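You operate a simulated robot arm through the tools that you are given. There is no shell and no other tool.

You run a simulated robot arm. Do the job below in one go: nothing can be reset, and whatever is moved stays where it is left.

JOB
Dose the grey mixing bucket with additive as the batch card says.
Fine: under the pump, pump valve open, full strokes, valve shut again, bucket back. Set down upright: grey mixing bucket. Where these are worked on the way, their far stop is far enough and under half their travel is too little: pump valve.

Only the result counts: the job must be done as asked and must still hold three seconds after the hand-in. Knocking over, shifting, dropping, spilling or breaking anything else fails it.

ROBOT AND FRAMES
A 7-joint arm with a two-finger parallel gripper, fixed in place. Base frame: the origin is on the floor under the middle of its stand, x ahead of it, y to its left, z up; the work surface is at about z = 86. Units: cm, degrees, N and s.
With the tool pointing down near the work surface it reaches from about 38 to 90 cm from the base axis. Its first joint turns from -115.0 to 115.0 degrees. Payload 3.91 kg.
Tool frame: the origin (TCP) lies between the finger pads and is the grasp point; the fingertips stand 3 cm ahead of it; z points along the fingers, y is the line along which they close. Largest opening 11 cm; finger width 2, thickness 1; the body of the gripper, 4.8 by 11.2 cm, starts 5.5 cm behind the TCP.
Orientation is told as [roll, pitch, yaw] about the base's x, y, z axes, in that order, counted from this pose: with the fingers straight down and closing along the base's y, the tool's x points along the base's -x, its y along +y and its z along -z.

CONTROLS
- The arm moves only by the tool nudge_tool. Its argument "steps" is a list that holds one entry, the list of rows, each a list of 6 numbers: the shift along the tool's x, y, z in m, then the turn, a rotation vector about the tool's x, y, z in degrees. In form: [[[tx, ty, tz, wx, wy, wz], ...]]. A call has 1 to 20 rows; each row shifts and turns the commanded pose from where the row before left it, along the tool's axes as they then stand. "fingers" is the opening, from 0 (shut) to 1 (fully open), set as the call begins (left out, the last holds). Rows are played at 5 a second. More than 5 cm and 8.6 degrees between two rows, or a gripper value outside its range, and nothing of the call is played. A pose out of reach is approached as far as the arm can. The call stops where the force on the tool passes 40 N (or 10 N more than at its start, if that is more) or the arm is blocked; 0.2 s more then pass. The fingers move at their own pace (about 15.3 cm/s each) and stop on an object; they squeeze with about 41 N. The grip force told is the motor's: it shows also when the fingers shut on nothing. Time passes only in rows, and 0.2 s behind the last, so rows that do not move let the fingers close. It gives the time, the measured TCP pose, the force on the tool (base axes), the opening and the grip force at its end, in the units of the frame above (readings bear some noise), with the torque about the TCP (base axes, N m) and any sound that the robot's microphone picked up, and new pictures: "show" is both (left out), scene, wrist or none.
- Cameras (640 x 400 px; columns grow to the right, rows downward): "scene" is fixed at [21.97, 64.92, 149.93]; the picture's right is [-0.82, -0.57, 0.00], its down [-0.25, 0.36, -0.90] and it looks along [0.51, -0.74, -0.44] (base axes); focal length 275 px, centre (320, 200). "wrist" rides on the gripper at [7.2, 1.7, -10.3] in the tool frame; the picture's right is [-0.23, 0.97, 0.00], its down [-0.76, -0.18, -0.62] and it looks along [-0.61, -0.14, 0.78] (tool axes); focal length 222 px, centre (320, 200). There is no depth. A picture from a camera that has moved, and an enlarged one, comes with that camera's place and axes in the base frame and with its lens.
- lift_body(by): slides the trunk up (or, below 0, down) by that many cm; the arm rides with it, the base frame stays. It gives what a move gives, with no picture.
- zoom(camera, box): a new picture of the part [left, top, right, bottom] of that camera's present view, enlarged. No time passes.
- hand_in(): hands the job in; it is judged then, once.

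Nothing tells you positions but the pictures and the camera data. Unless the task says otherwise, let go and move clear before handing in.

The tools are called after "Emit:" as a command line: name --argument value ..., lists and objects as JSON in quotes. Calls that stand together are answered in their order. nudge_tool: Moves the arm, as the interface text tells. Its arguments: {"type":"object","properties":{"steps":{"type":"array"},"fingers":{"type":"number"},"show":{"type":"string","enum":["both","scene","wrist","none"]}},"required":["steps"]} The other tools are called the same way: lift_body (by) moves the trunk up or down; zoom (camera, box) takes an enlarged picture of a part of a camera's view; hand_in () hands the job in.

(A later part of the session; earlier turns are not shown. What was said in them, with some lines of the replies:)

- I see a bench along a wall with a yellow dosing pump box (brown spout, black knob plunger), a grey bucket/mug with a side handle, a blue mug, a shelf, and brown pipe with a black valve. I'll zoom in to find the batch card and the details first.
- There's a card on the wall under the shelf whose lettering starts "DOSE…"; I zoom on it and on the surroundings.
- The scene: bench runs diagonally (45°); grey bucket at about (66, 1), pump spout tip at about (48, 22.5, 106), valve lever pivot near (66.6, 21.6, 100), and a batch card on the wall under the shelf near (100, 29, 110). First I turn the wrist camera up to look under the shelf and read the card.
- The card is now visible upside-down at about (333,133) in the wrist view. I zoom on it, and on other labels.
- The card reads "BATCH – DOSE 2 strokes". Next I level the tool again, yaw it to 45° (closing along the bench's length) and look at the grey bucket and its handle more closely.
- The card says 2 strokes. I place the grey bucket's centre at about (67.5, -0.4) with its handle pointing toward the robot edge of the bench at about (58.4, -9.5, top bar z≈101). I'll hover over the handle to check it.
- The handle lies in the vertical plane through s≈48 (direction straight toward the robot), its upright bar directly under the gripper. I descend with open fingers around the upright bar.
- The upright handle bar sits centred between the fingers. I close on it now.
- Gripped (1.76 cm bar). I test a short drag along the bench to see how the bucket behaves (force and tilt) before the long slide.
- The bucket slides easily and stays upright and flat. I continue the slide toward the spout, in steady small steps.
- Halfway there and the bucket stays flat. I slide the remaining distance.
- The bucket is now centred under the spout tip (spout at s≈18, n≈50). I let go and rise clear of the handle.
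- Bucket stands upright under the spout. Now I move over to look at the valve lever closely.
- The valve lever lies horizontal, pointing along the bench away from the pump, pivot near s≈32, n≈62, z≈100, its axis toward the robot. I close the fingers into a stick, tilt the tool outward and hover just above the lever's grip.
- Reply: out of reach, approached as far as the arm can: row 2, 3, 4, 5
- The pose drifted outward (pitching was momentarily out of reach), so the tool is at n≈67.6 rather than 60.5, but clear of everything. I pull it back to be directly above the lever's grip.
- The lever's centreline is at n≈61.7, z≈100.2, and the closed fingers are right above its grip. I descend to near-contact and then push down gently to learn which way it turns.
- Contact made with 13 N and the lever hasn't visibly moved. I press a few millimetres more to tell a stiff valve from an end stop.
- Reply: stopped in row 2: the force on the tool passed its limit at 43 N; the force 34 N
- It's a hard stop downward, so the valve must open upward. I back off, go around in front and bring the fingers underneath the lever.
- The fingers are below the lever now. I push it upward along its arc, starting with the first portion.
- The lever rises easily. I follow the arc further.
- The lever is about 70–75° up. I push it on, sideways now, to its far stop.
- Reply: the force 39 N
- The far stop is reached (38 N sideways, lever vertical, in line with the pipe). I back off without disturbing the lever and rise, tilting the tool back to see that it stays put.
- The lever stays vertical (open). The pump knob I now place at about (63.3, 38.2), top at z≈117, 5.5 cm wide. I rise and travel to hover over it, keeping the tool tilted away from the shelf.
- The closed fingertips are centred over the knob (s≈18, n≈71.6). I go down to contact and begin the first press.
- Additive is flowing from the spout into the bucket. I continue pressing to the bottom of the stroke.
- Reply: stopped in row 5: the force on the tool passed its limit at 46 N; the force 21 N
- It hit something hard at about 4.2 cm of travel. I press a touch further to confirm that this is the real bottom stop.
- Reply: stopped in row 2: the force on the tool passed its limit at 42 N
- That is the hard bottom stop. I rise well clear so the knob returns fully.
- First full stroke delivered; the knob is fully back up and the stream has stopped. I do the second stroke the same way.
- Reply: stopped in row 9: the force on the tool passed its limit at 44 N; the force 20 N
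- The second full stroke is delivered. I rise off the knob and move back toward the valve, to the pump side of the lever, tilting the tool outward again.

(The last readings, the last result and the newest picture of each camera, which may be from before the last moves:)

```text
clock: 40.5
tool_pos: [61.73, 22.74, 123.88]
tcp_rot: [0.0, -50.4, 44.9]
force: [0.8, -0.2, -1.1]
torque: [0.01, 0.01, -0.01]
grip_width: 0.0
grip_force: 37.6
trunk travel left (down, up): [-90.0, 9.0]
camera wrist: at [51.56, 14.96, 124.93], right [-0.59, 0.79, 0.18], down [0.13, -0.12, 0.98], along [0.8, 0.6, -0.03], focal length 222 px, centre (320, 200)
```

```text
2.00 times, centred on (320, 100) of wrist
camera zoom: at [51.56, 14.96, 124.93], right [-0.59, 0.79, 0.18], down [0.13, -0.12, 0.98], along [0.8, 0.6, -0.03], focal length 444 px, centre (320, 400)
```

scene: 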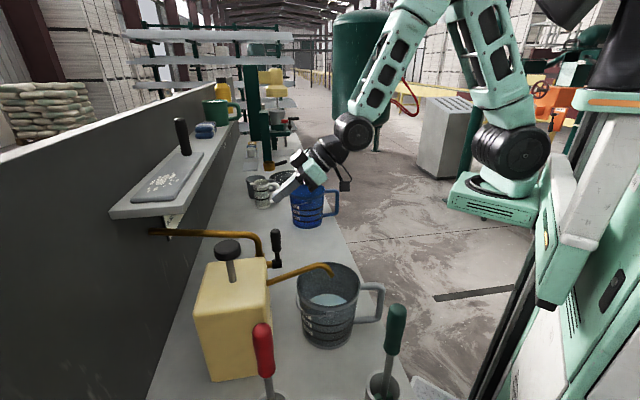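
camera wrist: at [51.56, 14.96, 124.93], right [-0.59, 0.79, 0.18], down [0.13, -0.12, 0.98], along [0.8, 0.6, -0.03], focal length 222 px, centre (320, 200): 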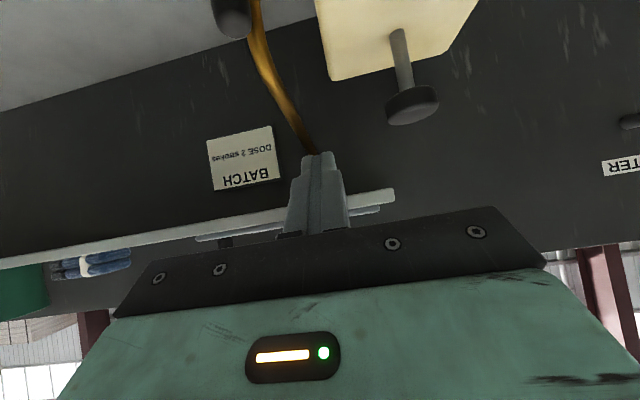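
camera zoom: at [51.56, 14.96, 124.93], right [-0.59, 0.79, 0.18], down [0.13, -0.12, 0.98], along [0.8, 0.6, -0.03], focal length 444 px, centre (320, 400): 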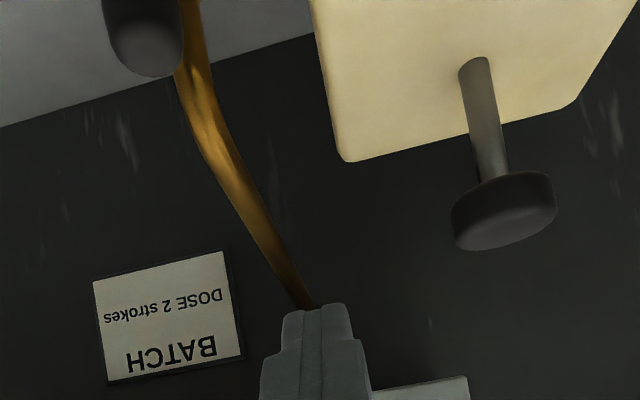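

The lever is vertical with its top at s≈31.8, z≈111; the fingers are on its pump side (s≈27.6). I lower beside it.

Emit:
nudge_tool --steps '[[[0.0275, 0, 0.0252, 0, 0, 0], [0.0275, 0, 0.0252, 0, 0, 0], [0.0275, 0, 0.0252, 0, 0, 0], [0.0275, 0, 0.0252, 0, 0, 0], [0, 0, 0, 0, 0, 0]]]'

Emit:
zoom --camera "scene" --box '[200, 200, 376, 310]'

Emit:
zoom --camera "wrist" --box '[160, 40, 480, 240]'

```text
clock: 41.7
tool_pos: [62.18, 23.27, 108.99]
tcp_rot: [0.0, -50.4, 45.0]
force: [0.2, -0.5, -0.3]
torque: [-0.01, -0.02, -0.02]
grip_width: 0.01
grip_force: 37.1
trunk travel left (down, up): [-90.0, 9.0]
camera wrist: at [52.1, 15.47, 110.03], right [-0.59, 0.79, 0.18], down [0.13, -0.12, 0.98], along [0.8, 0.6, -0.03], focal length 222 px, centre (320, 200)
```

scene: 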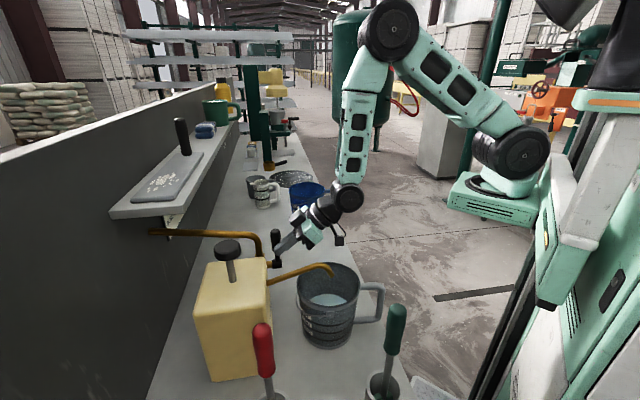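
wrist: 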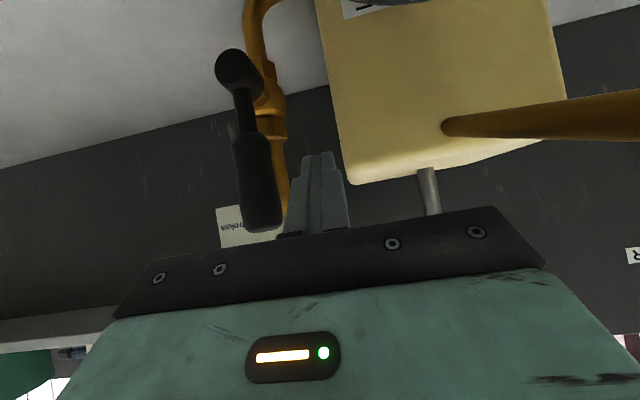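

```text
3.64 times, centred on (288, 255) of scene
camera zoom: at [21.97, 64.92, 149.93], right [-0.82, -0.57, 0.0], down [-0.25, 0.36, -0.9], along [0.51, -0.74, -0.44], focal length 1001 px, centre (436, 0)
```

zoom: 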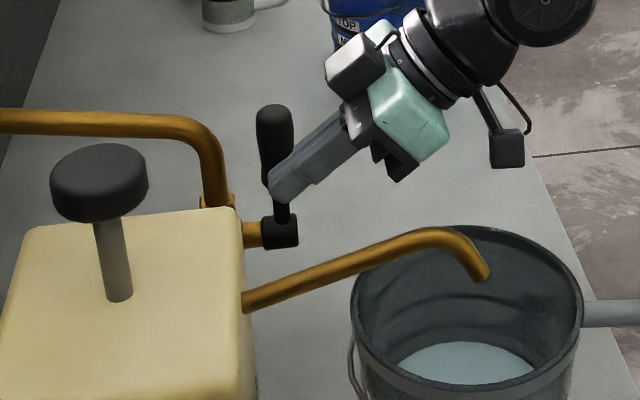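

```text
2.00 times, centred on (320, 140) of wrist
camera zoom: at [52.1, 15.47, 110.03], right [-0.59, 0.79, 0.18], down [0.13, -0.12, 0.98], along [0.8, 0.6, -0.03], focal length 444 px, centre (320, 320)
```

zoom: 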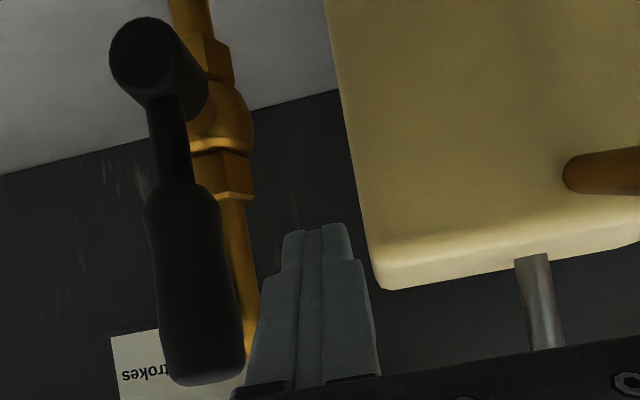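

The fingers are beside the lever on the pump side. I sweep it back over along its arc toward the shut position, first half.

Emit:
nudge_tool --steps '[[[0.0008, -0.021, 0.0006, 0, 0, 0], [-0.0012, -0.01, -0.001, 0, 0, 0], [-0.0011, -0.01, -0.0009, 0, 0, 0], [0.0008, -0.0103, 0.0007, 0, 0, 0], [0.0007, -0.0103, 0.0006, 0, 0, 0], [0.0029, -0.0097, 0.0024, 0, 0, 0], [0.0029, -0.0097, 0.0024, 0, 0, 0]]]'

Emit:
zoom --camera "scene" --box '[200, 200, 376, 310]'

```text
clock: 43.3
tool_pos: [67.88, 17.46, 108.33]
tcp_rot: [-0.1, -50.4, 44.9]
force: [-1.1, 1.9, 0.5]
torque: [0.05, 0.07, 0.01]
grip_width: 0.0
grip_force: 37.6
trunk travel left (down, up): [-90.0, 9.0]
camera wrist: at [57.86, 9.77, 109.3], right [-0.58, 0.79, 0.17], down [0.13, -0.12, 0.98], along [0.8, 0.6, -0.03], focal length 222 px, centre (320, 200)
```

scene: 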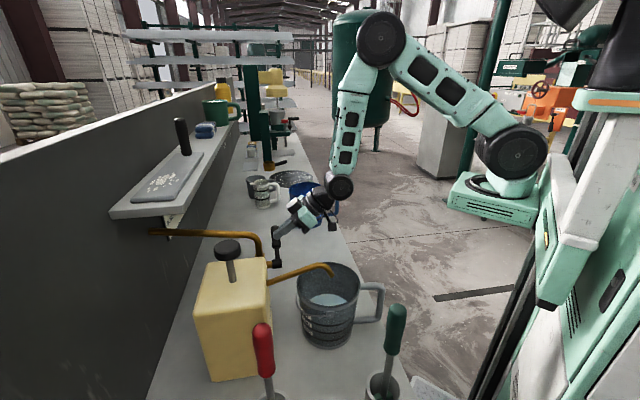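
wrist: 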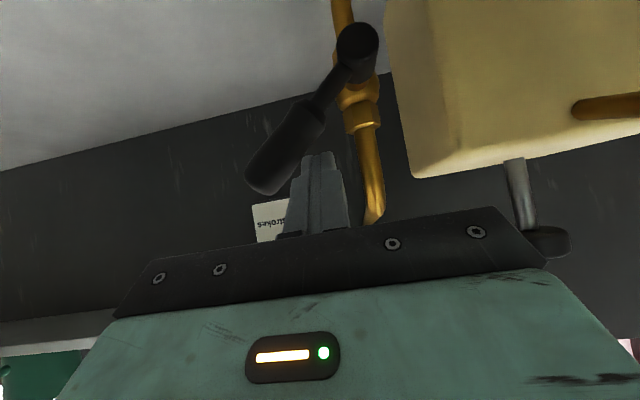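

```text
3.64 times, centred on (288, 255) of scene
camera zoom: at [21.97, 64.92, 149.93], right [-0.82, -0.57, 0.0], down [-0.25, 0.36, -0.9], along [0.51, -0.74, -0.44], focal length 1001 px, centre (436, 0)
```

zoom: 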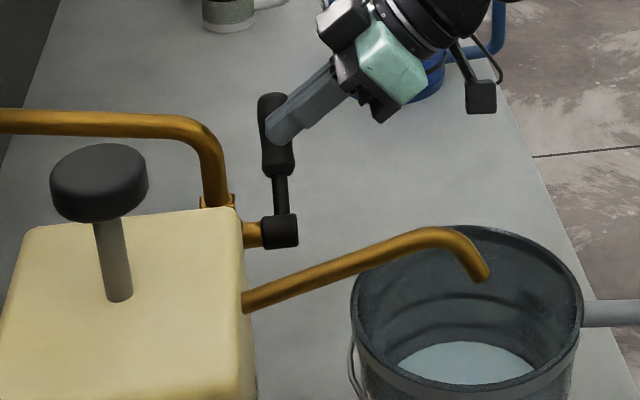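

The lever comes over smoothly (about 50° now). I continue down to its shut stop.

Emit:
nudge_tool --steps '[[[0.0045, -0.0083, 0.0037, 0, 0, 0], [0.0044, -0.0082, 0.0036, 0, 0, 0], [0.0062, -0.0065, 0.0051, 0, 0, 0], [0.0062, -0.0065, 0.0051, 0, 0, 0], [0.0072, -0.0043, 0.0059, 0, 0, 0], [0.0072, -0.0043, 0.0059, 0, 0, 0], [0.0023, 0, 0.0019, 0, 0, 0]]]'

Emit:
zoom --camera "scene" --box '[200, 200, 376, 310]'

```text
clock: 45.0
tool_pos: [70.59, 14.84, 103.9]
tcp_rot: [-0.2, -51.1, 45.1]
force: [-17.0, -12.0, 25.0]
torque: [-0.01, 0.13, 0.05]
grip_width: 0.0
grip_force: 37.7
trunk travel left (down, up): [-90.0, 9.0]
stopped in row 7: the force on the tool passed its limit at 42 N (the readings are from after the stop); the commanded pose is now the measured one
camera wrist: at [60.47, 7.07, 104.71], right [-0.59, 0.79, 0.17], down [0.12, -0.13, 0.98], along [0.8, 0.6, -0.02], focal length 222 px, centre (320, 200)
```

scene: 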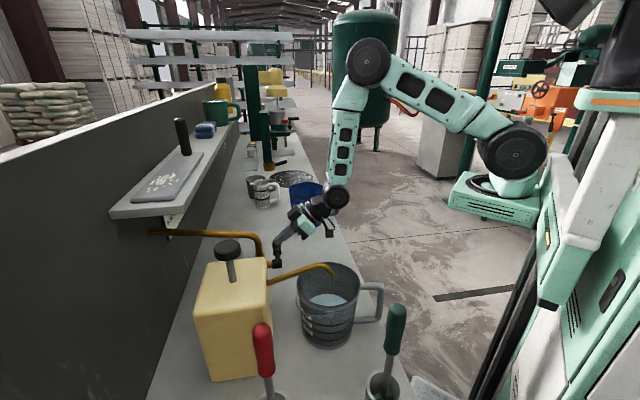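
wrist: 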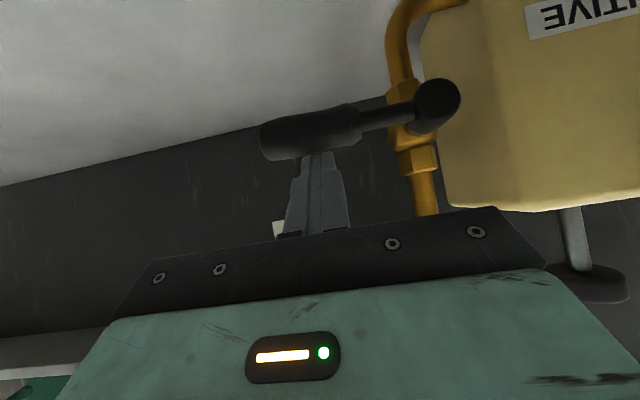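

```text
3.64 times, centred on (288, 255) of scene
camera zoom: at [21.97, 64.92, 149.93], right [-0.82, -0.57, 0.0], down [-0.25, 0.36, -0.9], along [0.51, -0.74, -0.44], focal length 1001 px, centre (436, 0)
```

zoom: 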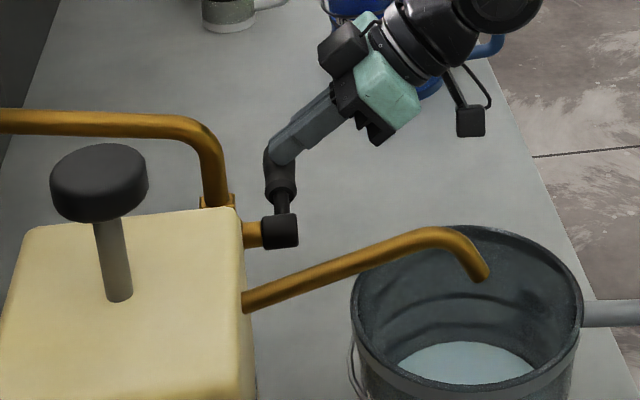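

The valve is shut at its stop again (same pose as at the start). I lift off the lever, level the tool and travel back over the bucket's handle.

Emit:
nudge_tool --steps '[[[-0.0155, 0, -0.0126, 0, 0, 0], [-0.0311, 0, -0.0252, 0, 0, 0], [-0.0311, 0, -0.0252, 0, 0, 0], [-0.0311, 0, -0.0252, 0, 0, 0], [0, 0, 0, 0, 8.5, 0], [0, 0, 0, 0, 8.5, 0], [0, 0, 0, 0, 8.5, 0], [0, 0, 0, 0, 8.5, 0], [0, 0, 0, 0, 8.5, 0], [0, 0, 0, 0, 8.5, 0], [0, 0, 0, 0, 0, 0]]]'

Emit:
zoom --camera "scene" --box '[200, 200, 376, 310]'

```text
clock: 47.4
tool_pos: [70.64, 15.05, 117.6]
tcp_rot: [-0.1, 0.3, 44.9]
force: [-0.5, 0.0, 0.3]
torque: [0.0, 0.01, 0.0]
grip_width: 0.02
grip_force: 37.5
trunk travel left (down, up): [-90.0, 9.0]
camera wrist: at [64.44, 11.04, 127.97], right [-0.53, 0.85, 0.0], down [0.67, 0.41, 0.62], along [0.53, 0.32, -0.78], focal length 222 px, centre (320, 200)
```

scene: 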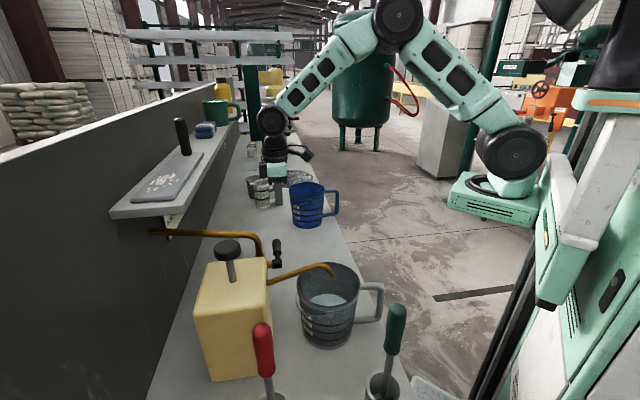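
wrist: 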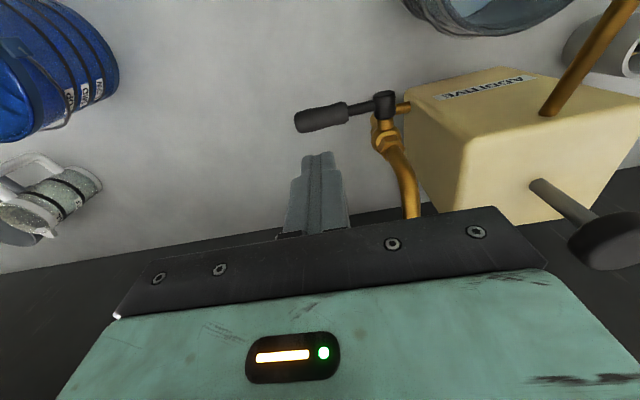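

```text
3.64 times, centred on (288, 255) of scene
camera zoom: at [21.97, 64.92, 149.93], right [-0.82, -0.57, 0.0], down [-0.25, 0.36, -0.9], along [0.51, -0.74, -0.44], focal length 1001 px, centre (436, 0)
```

zoom: 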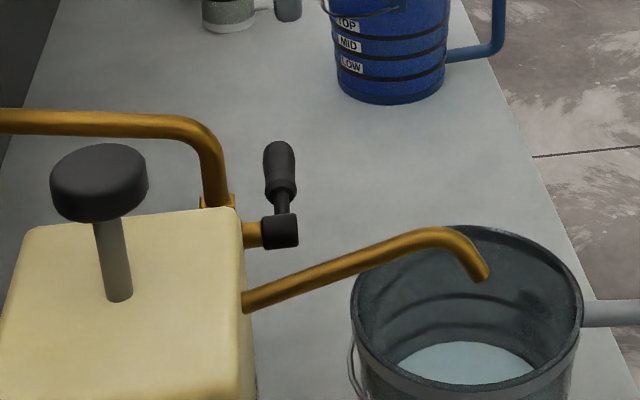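

The valve is shut, lever lying as at the start. I travel back over the bucket's handle and open the fingers.

Emit:
nudge_tool --steps '[[[0.0296, 0.0264, 0, 0, 0, 0], [0.0296, 0.0264, 0, 0, 0, 0], [0.0296, 0.0264, 0, 0, 0, 0], [0.0296, 0.0264, 0, 0, 0, 0], [0.0296, 0.0264, 0, 0, 0, 0], [0.0296, 0.0264, 0, 0, 0, 0], [0.0296, 0.0264, 0, 0, 0, 0], [0.0296, 0.0264, 0, 0, 0, 0], [0, 0, 0, 0, 0, 0]]]' --show "none"

Emit:
nudge_tool --steps '[[[0, 0, 0, 0, 0, 0], [0, 0, 0, 0, 0, 0]]]' --fingers 0.6

Emit:
zoom --camera "wrist" --box '[240, 60, 400, 160]'

```text
clock: 49.4
tool_pos: [38.99, 13.11, 117.7]
tcp_rot: [-0.1, 0.4, 44.9]
force: [0.0, 0.4, 0.1]
torque: [-0.01, 0.01, 0.02]
grip_width: 0.01
grip_force: 37.3
trunk travel left (down, up): [-90.0, 9.0]
```

```text
clock: 50.0
tool_pos: [38.96, 13.09, 117.65]
tcp_rot: [-0.1, 0.2, 44.8]
force: [0.6, -0.6, 0.7]
torque: [0.01, -0.02, 0.0]
grip_width: 6.61
grip_force: 0.2
trunk travel left (down, up): [-90.0, 9.0]
camera wrist: at [32.74, 9.17, 128.03], right [-0.53, 0.85, 0.0], down [0.67, 0.41, 0.62], along [0.53, 0.33, -0.78], focal length 222 px, centre (320, 200)
```

scene: 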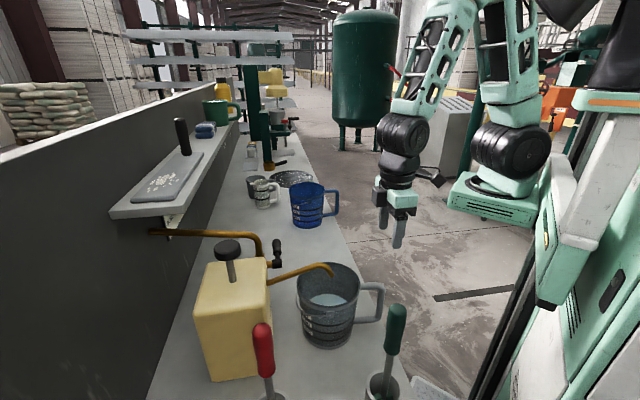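
wrist: 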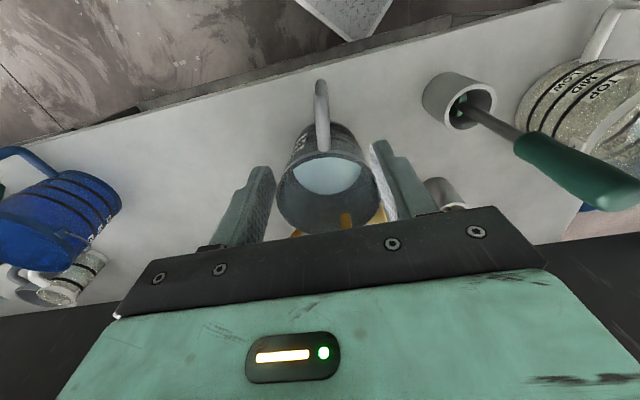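

```text
4.00 times, centred on (320, 110) of wrist
camera zoom: at [32.74, 9.17, 128.03], right [-0.53, 0.85, 0.0], down [0.67, 0.41, 0.62], along [0.53, 0.33, -0.78], focal length 888 px, centre (320, 560)
```

zoom: 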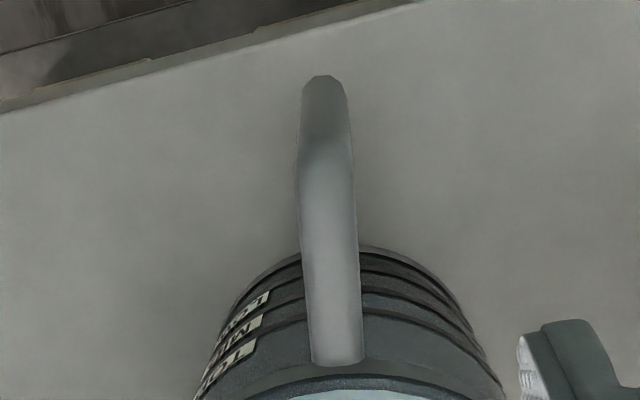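

The handle is centred between the fingers. I descend and regrip it as before.

Emit:
nudge_tool --steps '[[[-0.001, 0, 0.04, 0, -0.3, -0.1], [0, 0, 0.04, 0, 0, 0], [0, 0, 0.04, 0, 0, 0], [0, 0, 0.03, 0, 0, 0], [0, 0, 0.03, 0, 0, 0], [0, 0, 0.021, 0, 0, 0], [0, 0, 0, 0, 0, 0]]]'

Emit:
zoom --camera "wrist" --box '[200, 100, 456, 260]'

```text
clock: 51.6
tool_pos: [39.14, 13.4, 97.54]
tcp_rot: [-0.1, -0.1, 45.0]
force: [0.8, -0.2, -1.1]
torque: [0.05, 0.01, 0.01]
grip_width: 6.61
grip_force: 0.1
trunk travel left (down, up): [-90.0, 9.0]
camera wrist: at [32.89, 9.33, 107.88], right [-0.53, 0.85, 0.0], down [0.66, 0.41, 0.63], along [0.53, 0.33, -0.78], focal length 222 px, centre (320, 200)
```

scene: 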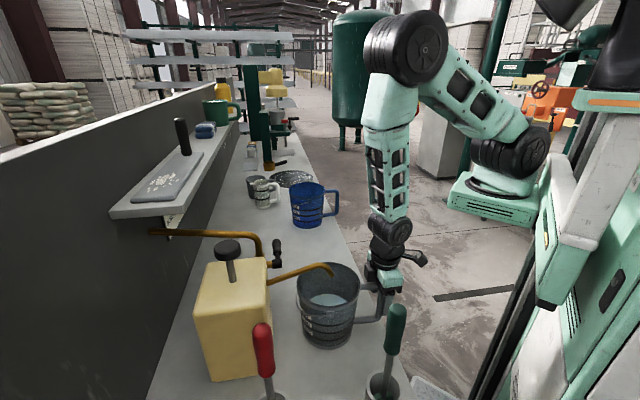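
wrist: 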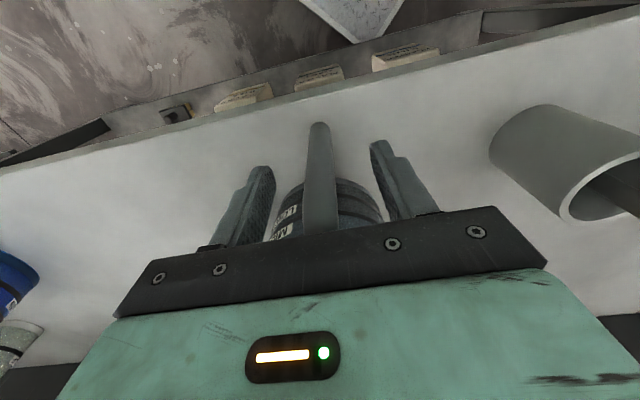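

```text
2.50 times, centred on (328, 180) of wrist
camera zoom: at [32.89, 9.33, 107.88], right [-0.53, 0.85, 0.0], down [0.66, 0.41, 0.63], along [0.53, 0.33, -0.78], focal length 555 px, centre (300, 250)
```

zoom: 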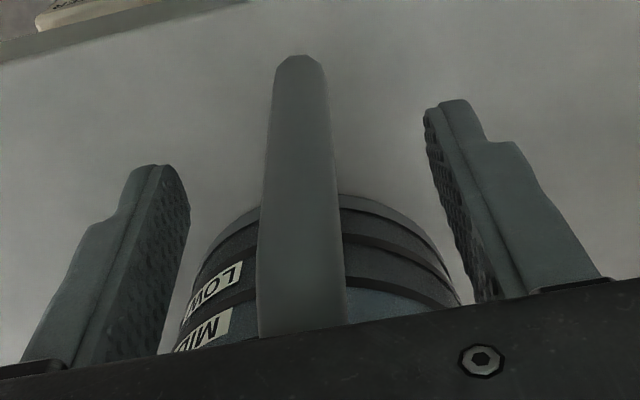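

Bar centred; I close the grip.

Emit:
nudge_tool --steps '[[[0, 0, 0, 0, 0, 0], [0, 0, 0, 0, 0, 0], [0, 0, 0, 0, 0, 0], [0, 0, 0, 0, 0, 0]]]' --fingers 0 --show "wrist"

```text
clock: 52.6
tool_pos: [39.2, 13.38, 97.64]
tcp_rot: [-0.1, -0.1, 45.0]
force: [2.9, 0.1, 0.3]
torque: [0.37, -0.07, -0.46]
grip_width: 1.79
grip_force: 41.1
trunk travel left (down, up): [-90.0, 9.0]
camera wrist: at [32.91, 9.33, 107.91], right [-0.53, 0.85, 0.0], down [0.66, 0.41, 0.63], along [0.53, 0.33, -0.78], focal length 222 px, centre (320, 200)
```

wrist: 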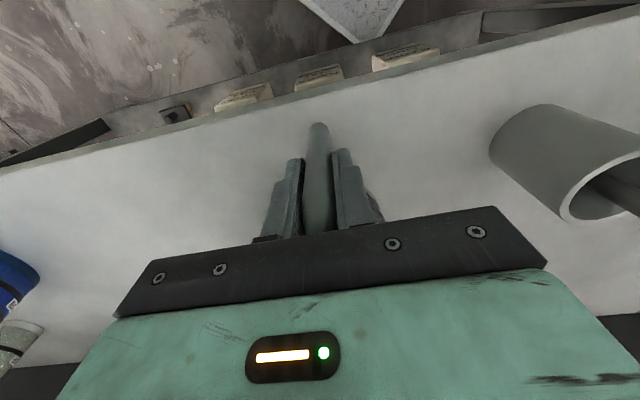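

Gripped again. I slide the bucket gently back along the bench, first half.

Emit:
nudge_tool --steps '[[[0.0011, -0.008, 0, 0, 0, 0], [0.0011, -0.0136, 0, 0, 0, 0], [0.0011, -0.0136, 0, 0, 0, 0], [0.0011, -0.0136, 0, 0, 0, 0], [0.0011, -0.0136, 0, 0, 0, 0], [0.0011, -0.0136, 0, 0, 0, 0], [0.0011, -0.0136, 0, 0, 0, 0], [0.0011, -0.0136, 0, 0, 0, 0], [0.0011, -0.0136, 0, 0, 0, 0], [0.0011, -0.0136, 0, 0, 0, 0], [0.0011, -0.0136, 0, 0, 0, 0]]]'

Emit:
zoom --camera "scene" --box '[220, 190, 396, 300]'

```text
clock: 55.0
tool_pos: [48.45, 2.35, 97.6]
tcp_rot: [-0.1, -0.1, 44.9]
force: [-2.8, 1.6, 5.4]
torque: [0.36, 0.21, 0.14]
grip_width: 1.74
grip_force: 40.7
trunk travel left (down, up): [-90.0, 9.0]
camera wrist: at [42.14, -1.73, 107.89], right [-0.53, 0.85, 0.0], down [0.66, 0.41, 0.63], along [0.53, 0.33, -0.78], focal length 222 px, centre (320, 200)
```

scene: 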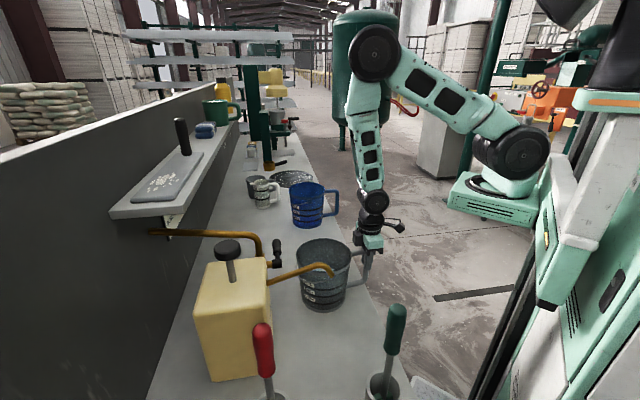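
wrist: 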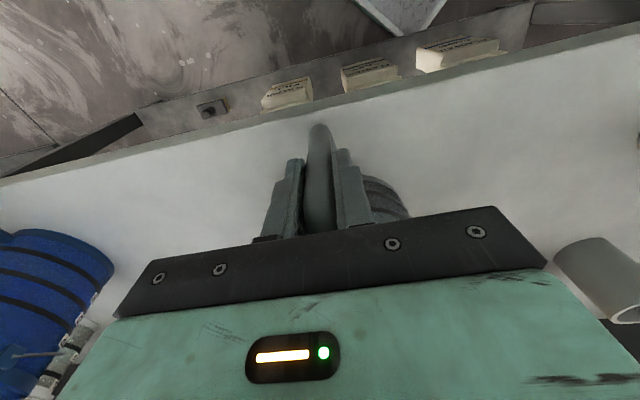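

```text
3.64 times, centred on (308, 245) of scene
camera zoom: at [21.97, 64.92, 149.93], right [-0.82, -0.57, 0.0], down [-0.25, 0.36, -0.9], along [0.51, -0.74, -0.44], focal length 1001 px, centre (364, 36)
```

zoom: 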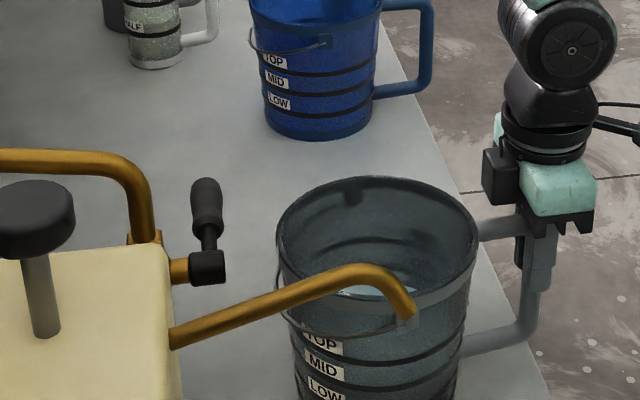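

Emit:
zoom --camera "wrist" --box '[240, 110, 440, 240]'

Emit:
zoom --camera "scene" --box '[280, 220, 392, 320]'

```text
3.08 times, centred on (340, 175) of wrist
camera zoom: at [42.14, -1.73, 107.89], right [-0.53, 0.85, 0.0], down [0.66, 0.41, 0.63], along [0.53, 0.33, -0.78], focal length 684 px, centre (258, 277)
```

zoom: 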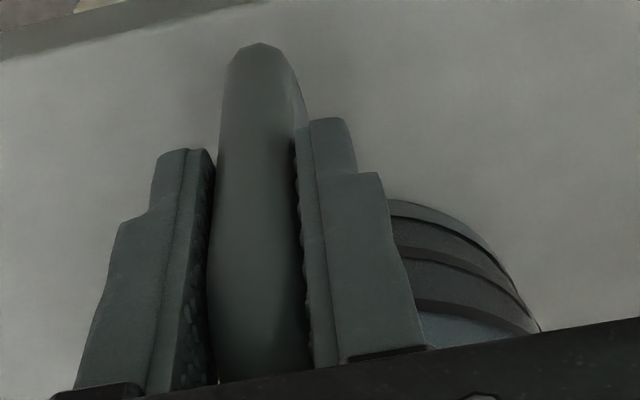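

```text
4.00 times, centred on (336, 270) of scene
camera zoom: at [21.97, 64.92, 149.93], right [-0.82, -0.57, 0.0], down [-0.25, 0.36, -0.9], along [0.51, -0.74, -0.44], focal length 1101 px, centre (256, -80)
```

zoom: 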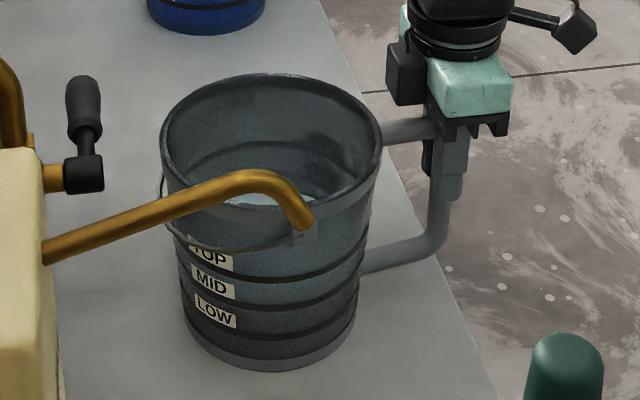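

The bucket follows with only a slight lag. I slide it the rest of the way to its original place.

Emit:
nudge_tool --steps '[[[0.001, -0.008, 0, 0, 0, 0], [0.001, -0.013, 0, 0, 0, 0], [0.001, -0.013, 0, 0, 0, 0], [0.001, -0.013, 0, 0, 0, 0], [0.001, -0.013, 0, 0, 0, 0], [0.001, -0.013, 0, 0, 0, 0], [0.001, -0.013, 0, 0, 0, 0], [0.001, -0.013, 0, 0, 0, 0], [0.001, -0.013, 0, 0, 0, 0], [0.001, -0.013, 0, 0, 0, 0], [0.001, -0.013, 0, 0, 0, 0], [0.001, -0.01, 0, 0, 0, 0], [0, -0.007, 0, 0, 0, 0], [0, 0, 0, 0, 0, 0]]]'

Emit:
zoom --camera "scene" --box '[280, 200, 376, 280]'

Emit:
zoom --camera "wrist" --box '[200, 100, 456, 260]'

```text
clock: 58.0
tool_pos: [58.65, -9.55, 97.56]
tcp_rot: [0.0, -0.2, 45.0]
force: [-1.5, 1.0, 0.6]
torque: [-0.15, 0.24, 0.15]
grip_width: 1.75
grip_force: 41.3
trunk travel left (down, up): [-90.0, 9.0]
camera wrist: at [52.29, -13.59, 107.89], right [-0.53, 0.85, 0.0], down [0.66, 0.41, 0.63], along [0.53, 0.33, -0.78], focal length 222 px, centre (320, 200)
```

scene: 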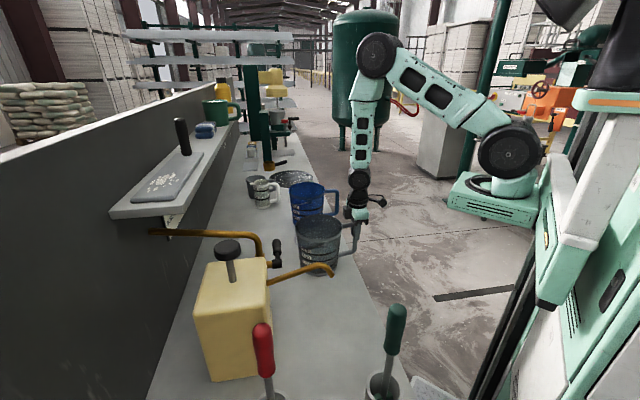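
wrist: 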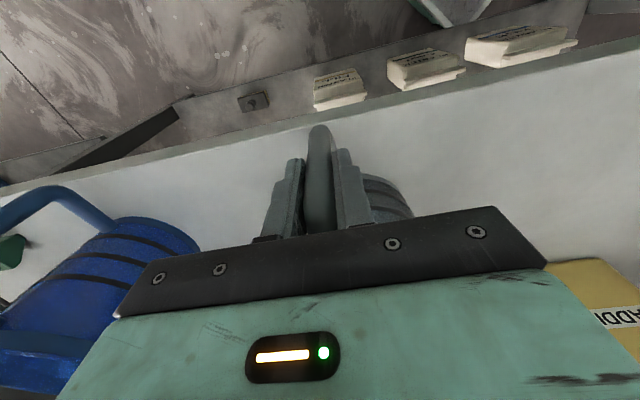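

```text
5.00 times, centred on (328, 240) of scene
camera zoom: at [21.97, 64.92, 149.93], right [-0.82, -0.57, 0.0], down [-0.25, 0.36, -0.9], along [0.51, -0.74, -0.44], focal length 1376 px, centre (280, 0)
```

zoom: 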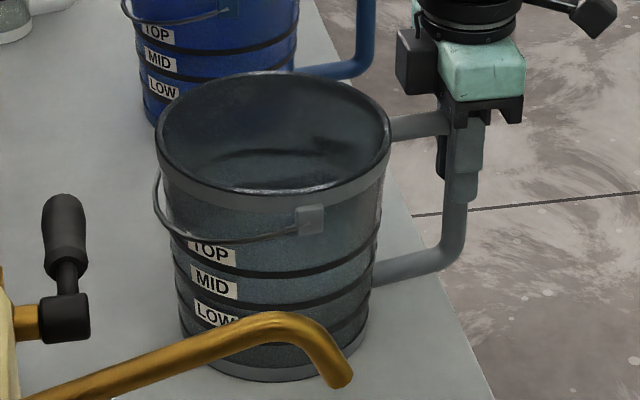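

```text
2.50 times, centred on (328, 180) of wrist
camera zoom: at [52.29, -13.59, 107.89], right [-0.53, 0.85, 0.0], down [0.66, 0.41, 0.63], along [0.53, 0.33, -0.78], focal length 555 px, centre (300, 250)
```

zoom: 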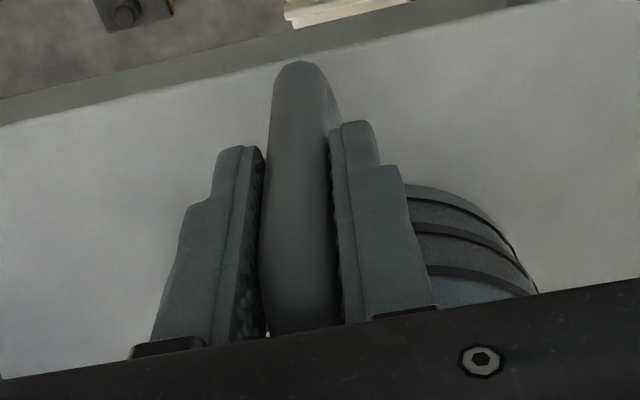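

The handle is home, but the bucket has lagged about 5° around the grip (its centre ~1 cm short). I turn the tool a few degrees clockwise to swing it back into line.

Emit:
nudge_tool --steps '[[[0, 0, 0, 0, 0, 1.5], [0, 0, 0, 0, 0, 1.5], [0, 0, 0, 0, 0, 1.5], [0, 0, 0, 0, 0, 1.5], [0, 0, 0, 0, 0, 0]]]' --show "scene"

Emit:
zoom --camera "scene" --box '[280, 200, 376, 280]'

```text
clock: 59.2
tool_pos: [58.61, -9.7, 97.6]
tcp_rot: [0.0, -0.1, 39.0]
force: [-0.2, 2.1, 0.4]
torque: [-0.22, 0.22, 0.21]
grip_width: 1.75
grip_force: 40.4
trunk travel left (down, up): [-90.0, 9.0]
```

scene: 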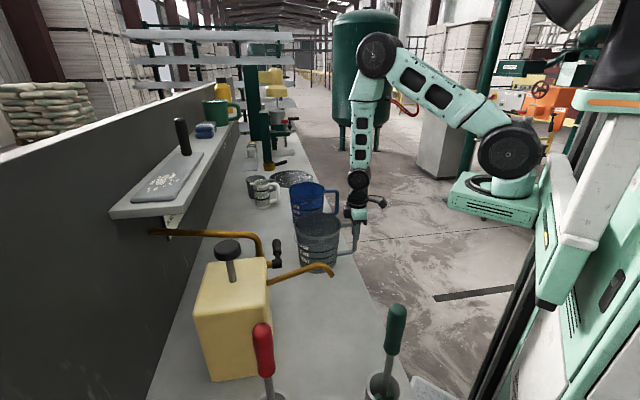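

```text
5.00 times, centred on (328, 240) of scene
camera zoom: at [21.97, 64.92, 149.93], right [-0.82, -0.57, 0.0], down [-0.25, 0.36, -0.9], along [0.51, -0.74, -0.44], focal length 1376 px, centre (280, 0)
```

zoom: 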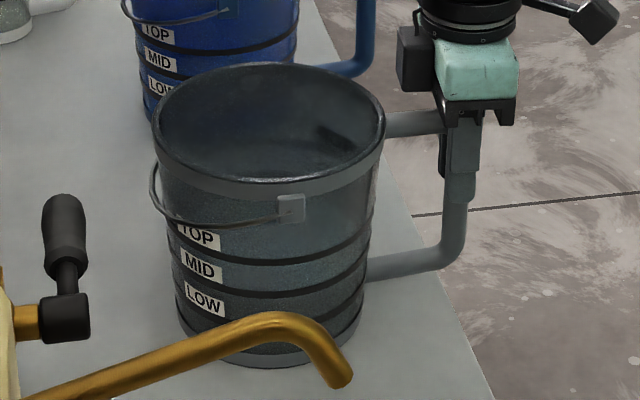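

The bucket's image now matches the original within about 3 pixels (~0.2 cm too far toward the wall). I pull it back 0.2 cm, then open and check.

Emit:
nudge_tool --steps '[[[0.0012, 0, 0, 0, 0, 0], [0.0013, 0, 0, 0, 0, 0], [0, 0, 0, 0, 0, 0]]]' --show "none"

Emit:
nudge_tool --steps '[[[0, 0, 0, 0, 0, 0], [0, 0, 0, 0, 0, 0], [0, 0, 0, 0, 0, 0]]]' --fingers 0.5

Emit:
zoom --camera "scene" --box '[280, 200, 376, 280]'

Emit:
zoom --camera "wrist" --box '[200, 100, 456, 260]'

```text
clock: 60.0
tool_pos: [58.41, -9.74, 97.61]
tcp_rot: [-0.2, 0.0, 39.1]
force: [1.1, 1.2, -0.6]
torque: [-0.25, 0.04, 0.06]
grip_width: 1.74
grip_force: 41.5
trunk travel left (down, up): [-90.0, 9.0]
```

```text
clock: 60.8
tool_pos: [58.37, -9.69, 97.59]
tcp_rot: [-0.1, -0.1, 39.0]
force: [0.4, 0.1, -0.7]
torque: [0.0, -0.01, -0.01]
grip_width: 5.51
grip_force: 0.0
trunk travel left (down, up): [-90.0, 9.0]
camera wrist: at [51.71, -13.07, 107.92], right [-0.44, 0.9, 0.0], down [0.7, 0.34, 0.63], along [0.56, 0.27, -0.78], focal length 222 px, centre (320, 200)
```

scene: 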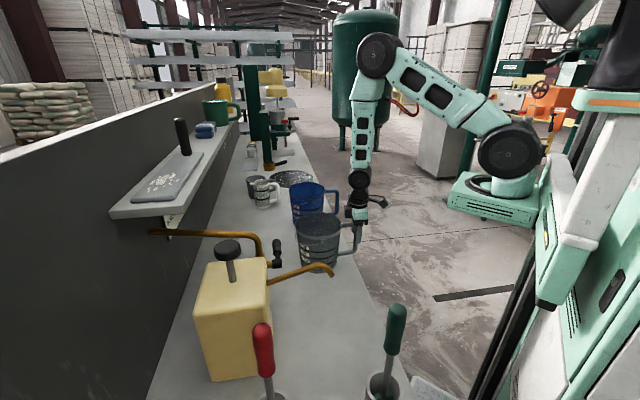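
wrist: 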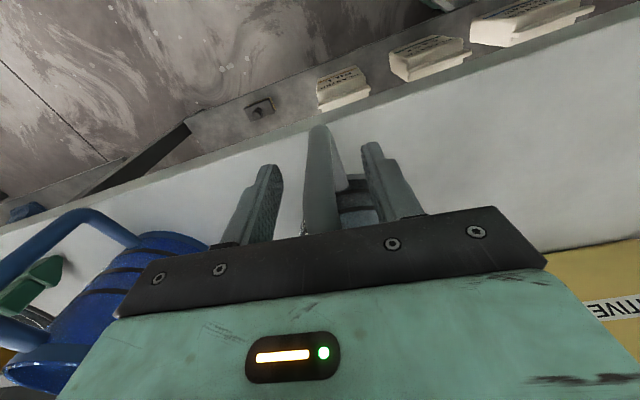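

```text
5.00 times, centred on (328, 240) of scene
camera zoom: at [21.97, 64.92, 149.93], right [-0.82, -0.57, 0.0], down [-0.25, 0.36, -0.9], along [0.51, -0.74, -0.44], focal length 1376 px, centre (280, 0)
```

zoom: 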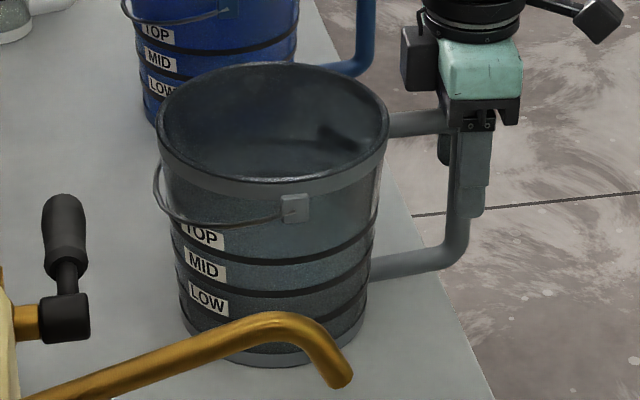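

```text
2.50 times, centred on (328, 180) of wrist
camera zoom: at [51.71, -13.07, 107.92], right [-0.44, 0.9, 0.0], down [0.7, 0.34, 0.63], along [0.56, 0.27, -0.78], focal length 555 px, centre (300, 250)
```

zoom: 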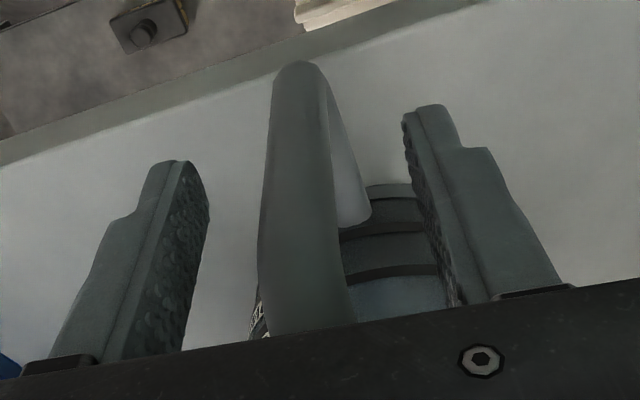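

The bucket stands exactly where it began (image matches). I rise straight up off the handle and move clear.

Emit:
nudge_tool --steps '[[[0, 0, -0.01, 0, 0, 0], [0, 0, -0.03, 0, 0, 0], [0, 0, -0.04, 0, 0, 0], [0, 0, -0.04, 0, 0, 0], [0, 0, -0.04, 0, 0, 0], [0, 0, -0.04, 0, 0, 0], [0, 0, -0.04, 0, 0, 0], [0, 0, -0.04, 0, 0, 0], [0.03, 0, 0, 0, 0, 0], [0.03, 0, 0, 0, 0, 0], [0, 0, 0, 0, 0, 0]]]'

Emit:
zoom --camera "scene" --box '[280, 200, 376, 280]'

Emit:
zoom --camera "scene" --box '[160, 180, 352, 300]'

Emit:
zoom --camera "wrist" --box '[200, 40, 440, 240]'

```text
clock: 63.2
tool_pos: [53.57, -13.51, 125.58]
tcp_rot: [-0.2, -0.1, 38.9]
force: [-0.3, 0.8, -1.0]
torque: [0.0, -0.02, -0.01]
grip_width: 5.5
grip_force: 0.1
trunk travel left (down, up): [-90.0, 9.0]
camera wrist: at [46.93, -16.86, 135.95], right [-0.44, 0.9, 0.0], down [0.7, 0.34, 0.63], along [0.56, 0.27, -0.78], focal length 222 px, centre (320, 200)
```

scene: 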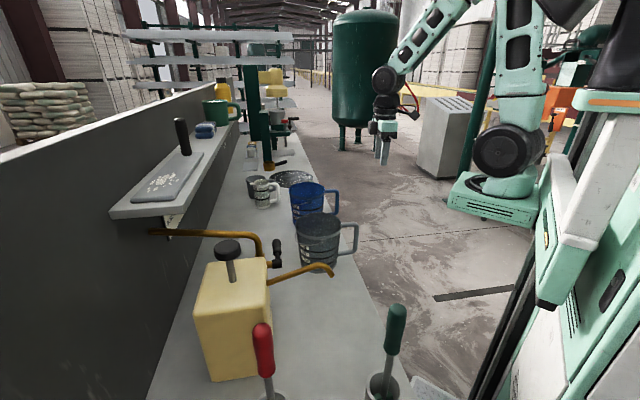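
wrist: 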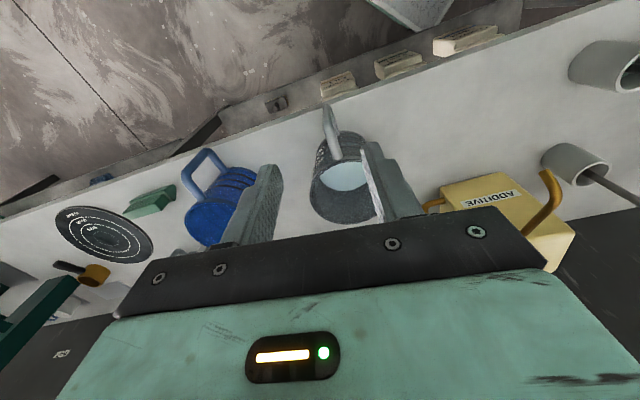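

```text
5.00 times, centred on (328, 240) of scene
camera zoom: at [21.97, 64.92, 149.93], right [-0.82, -0.57, 0.0], down [-0.25, 0.36, -0.9], along [0.51, -0.74, -0.44], focal length 1376 px, centre (280, 0)
```

zoom: 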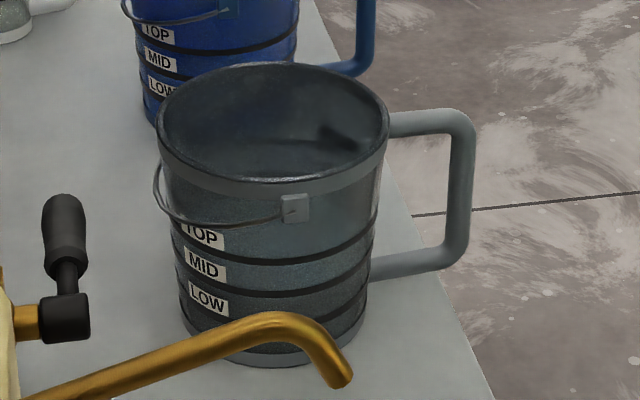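

```text
3.33 times, centred on (256, 240) of scene
camera zoom: at [21.97, 64.92, 149.93], right [-0.82, -0.57, 0.0], down [-0.25, 0.36, -0.9], along [0.51, -0.74, -0.44], focal length 917 px, centre (533, 67)
```

zoom: 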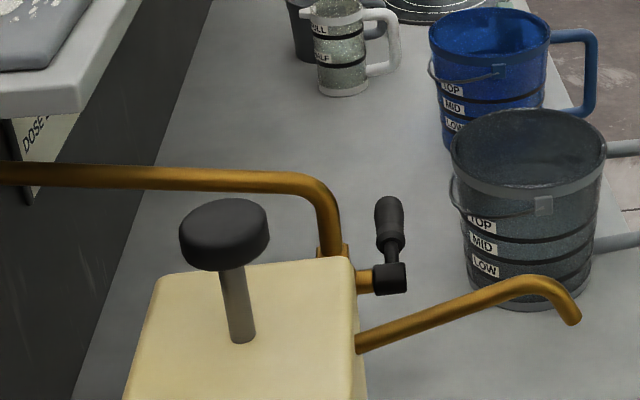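

```text
2.00 times, centred on (320, 140) of wrist
camera zoom: at [46.93, -16.86, 135.95], right [-0.44, 0.9, 0.0], down [0.7, 0.34, 0.63], along [0.56, 0.27, -0.78], focal length 444 px, centre (320, 320)
```

zoom: 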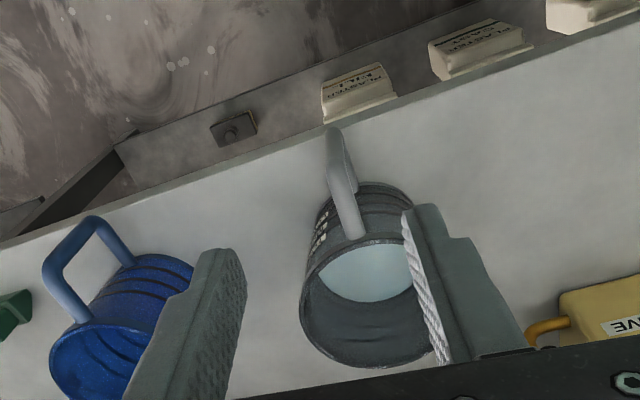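

The bucket is back at its original spot, upright and released. The valve is shut, the pump knob is up after exactly two full strokes, nothing else has moved and the arm is clear, so I hand in.

Emit:
hand_in

```text
The job is handed in.
```

The grey mixing bucket got its two full strokes of additive, as the batch card says ("DOSE 2 strokes"), and the job is handed in.

- **Bucket:** I slid it along the bench by its handle to the spout and back rather than lifting it. In the scene picture it sits where it started, to within a pixel or two. It is upright and released.
- **Pump valve:** I opened it upward to its far stop before pumping, then shut it again against its closed stop. The lever lies as it did at the start.
- **Pump strokes:** I pressed the knob twice, each time to the hard bottom stop, with a full return between. Additive ran into the bucket both times.
- **Anything else:** Nothing else was moved or knocked as far as the pictures show, and the arm is clear of the bench.

While finding the valve's direction, I pressed the closed lever against its lower stop, up to the 40 N limit. It did not move and there is no sign of damage.
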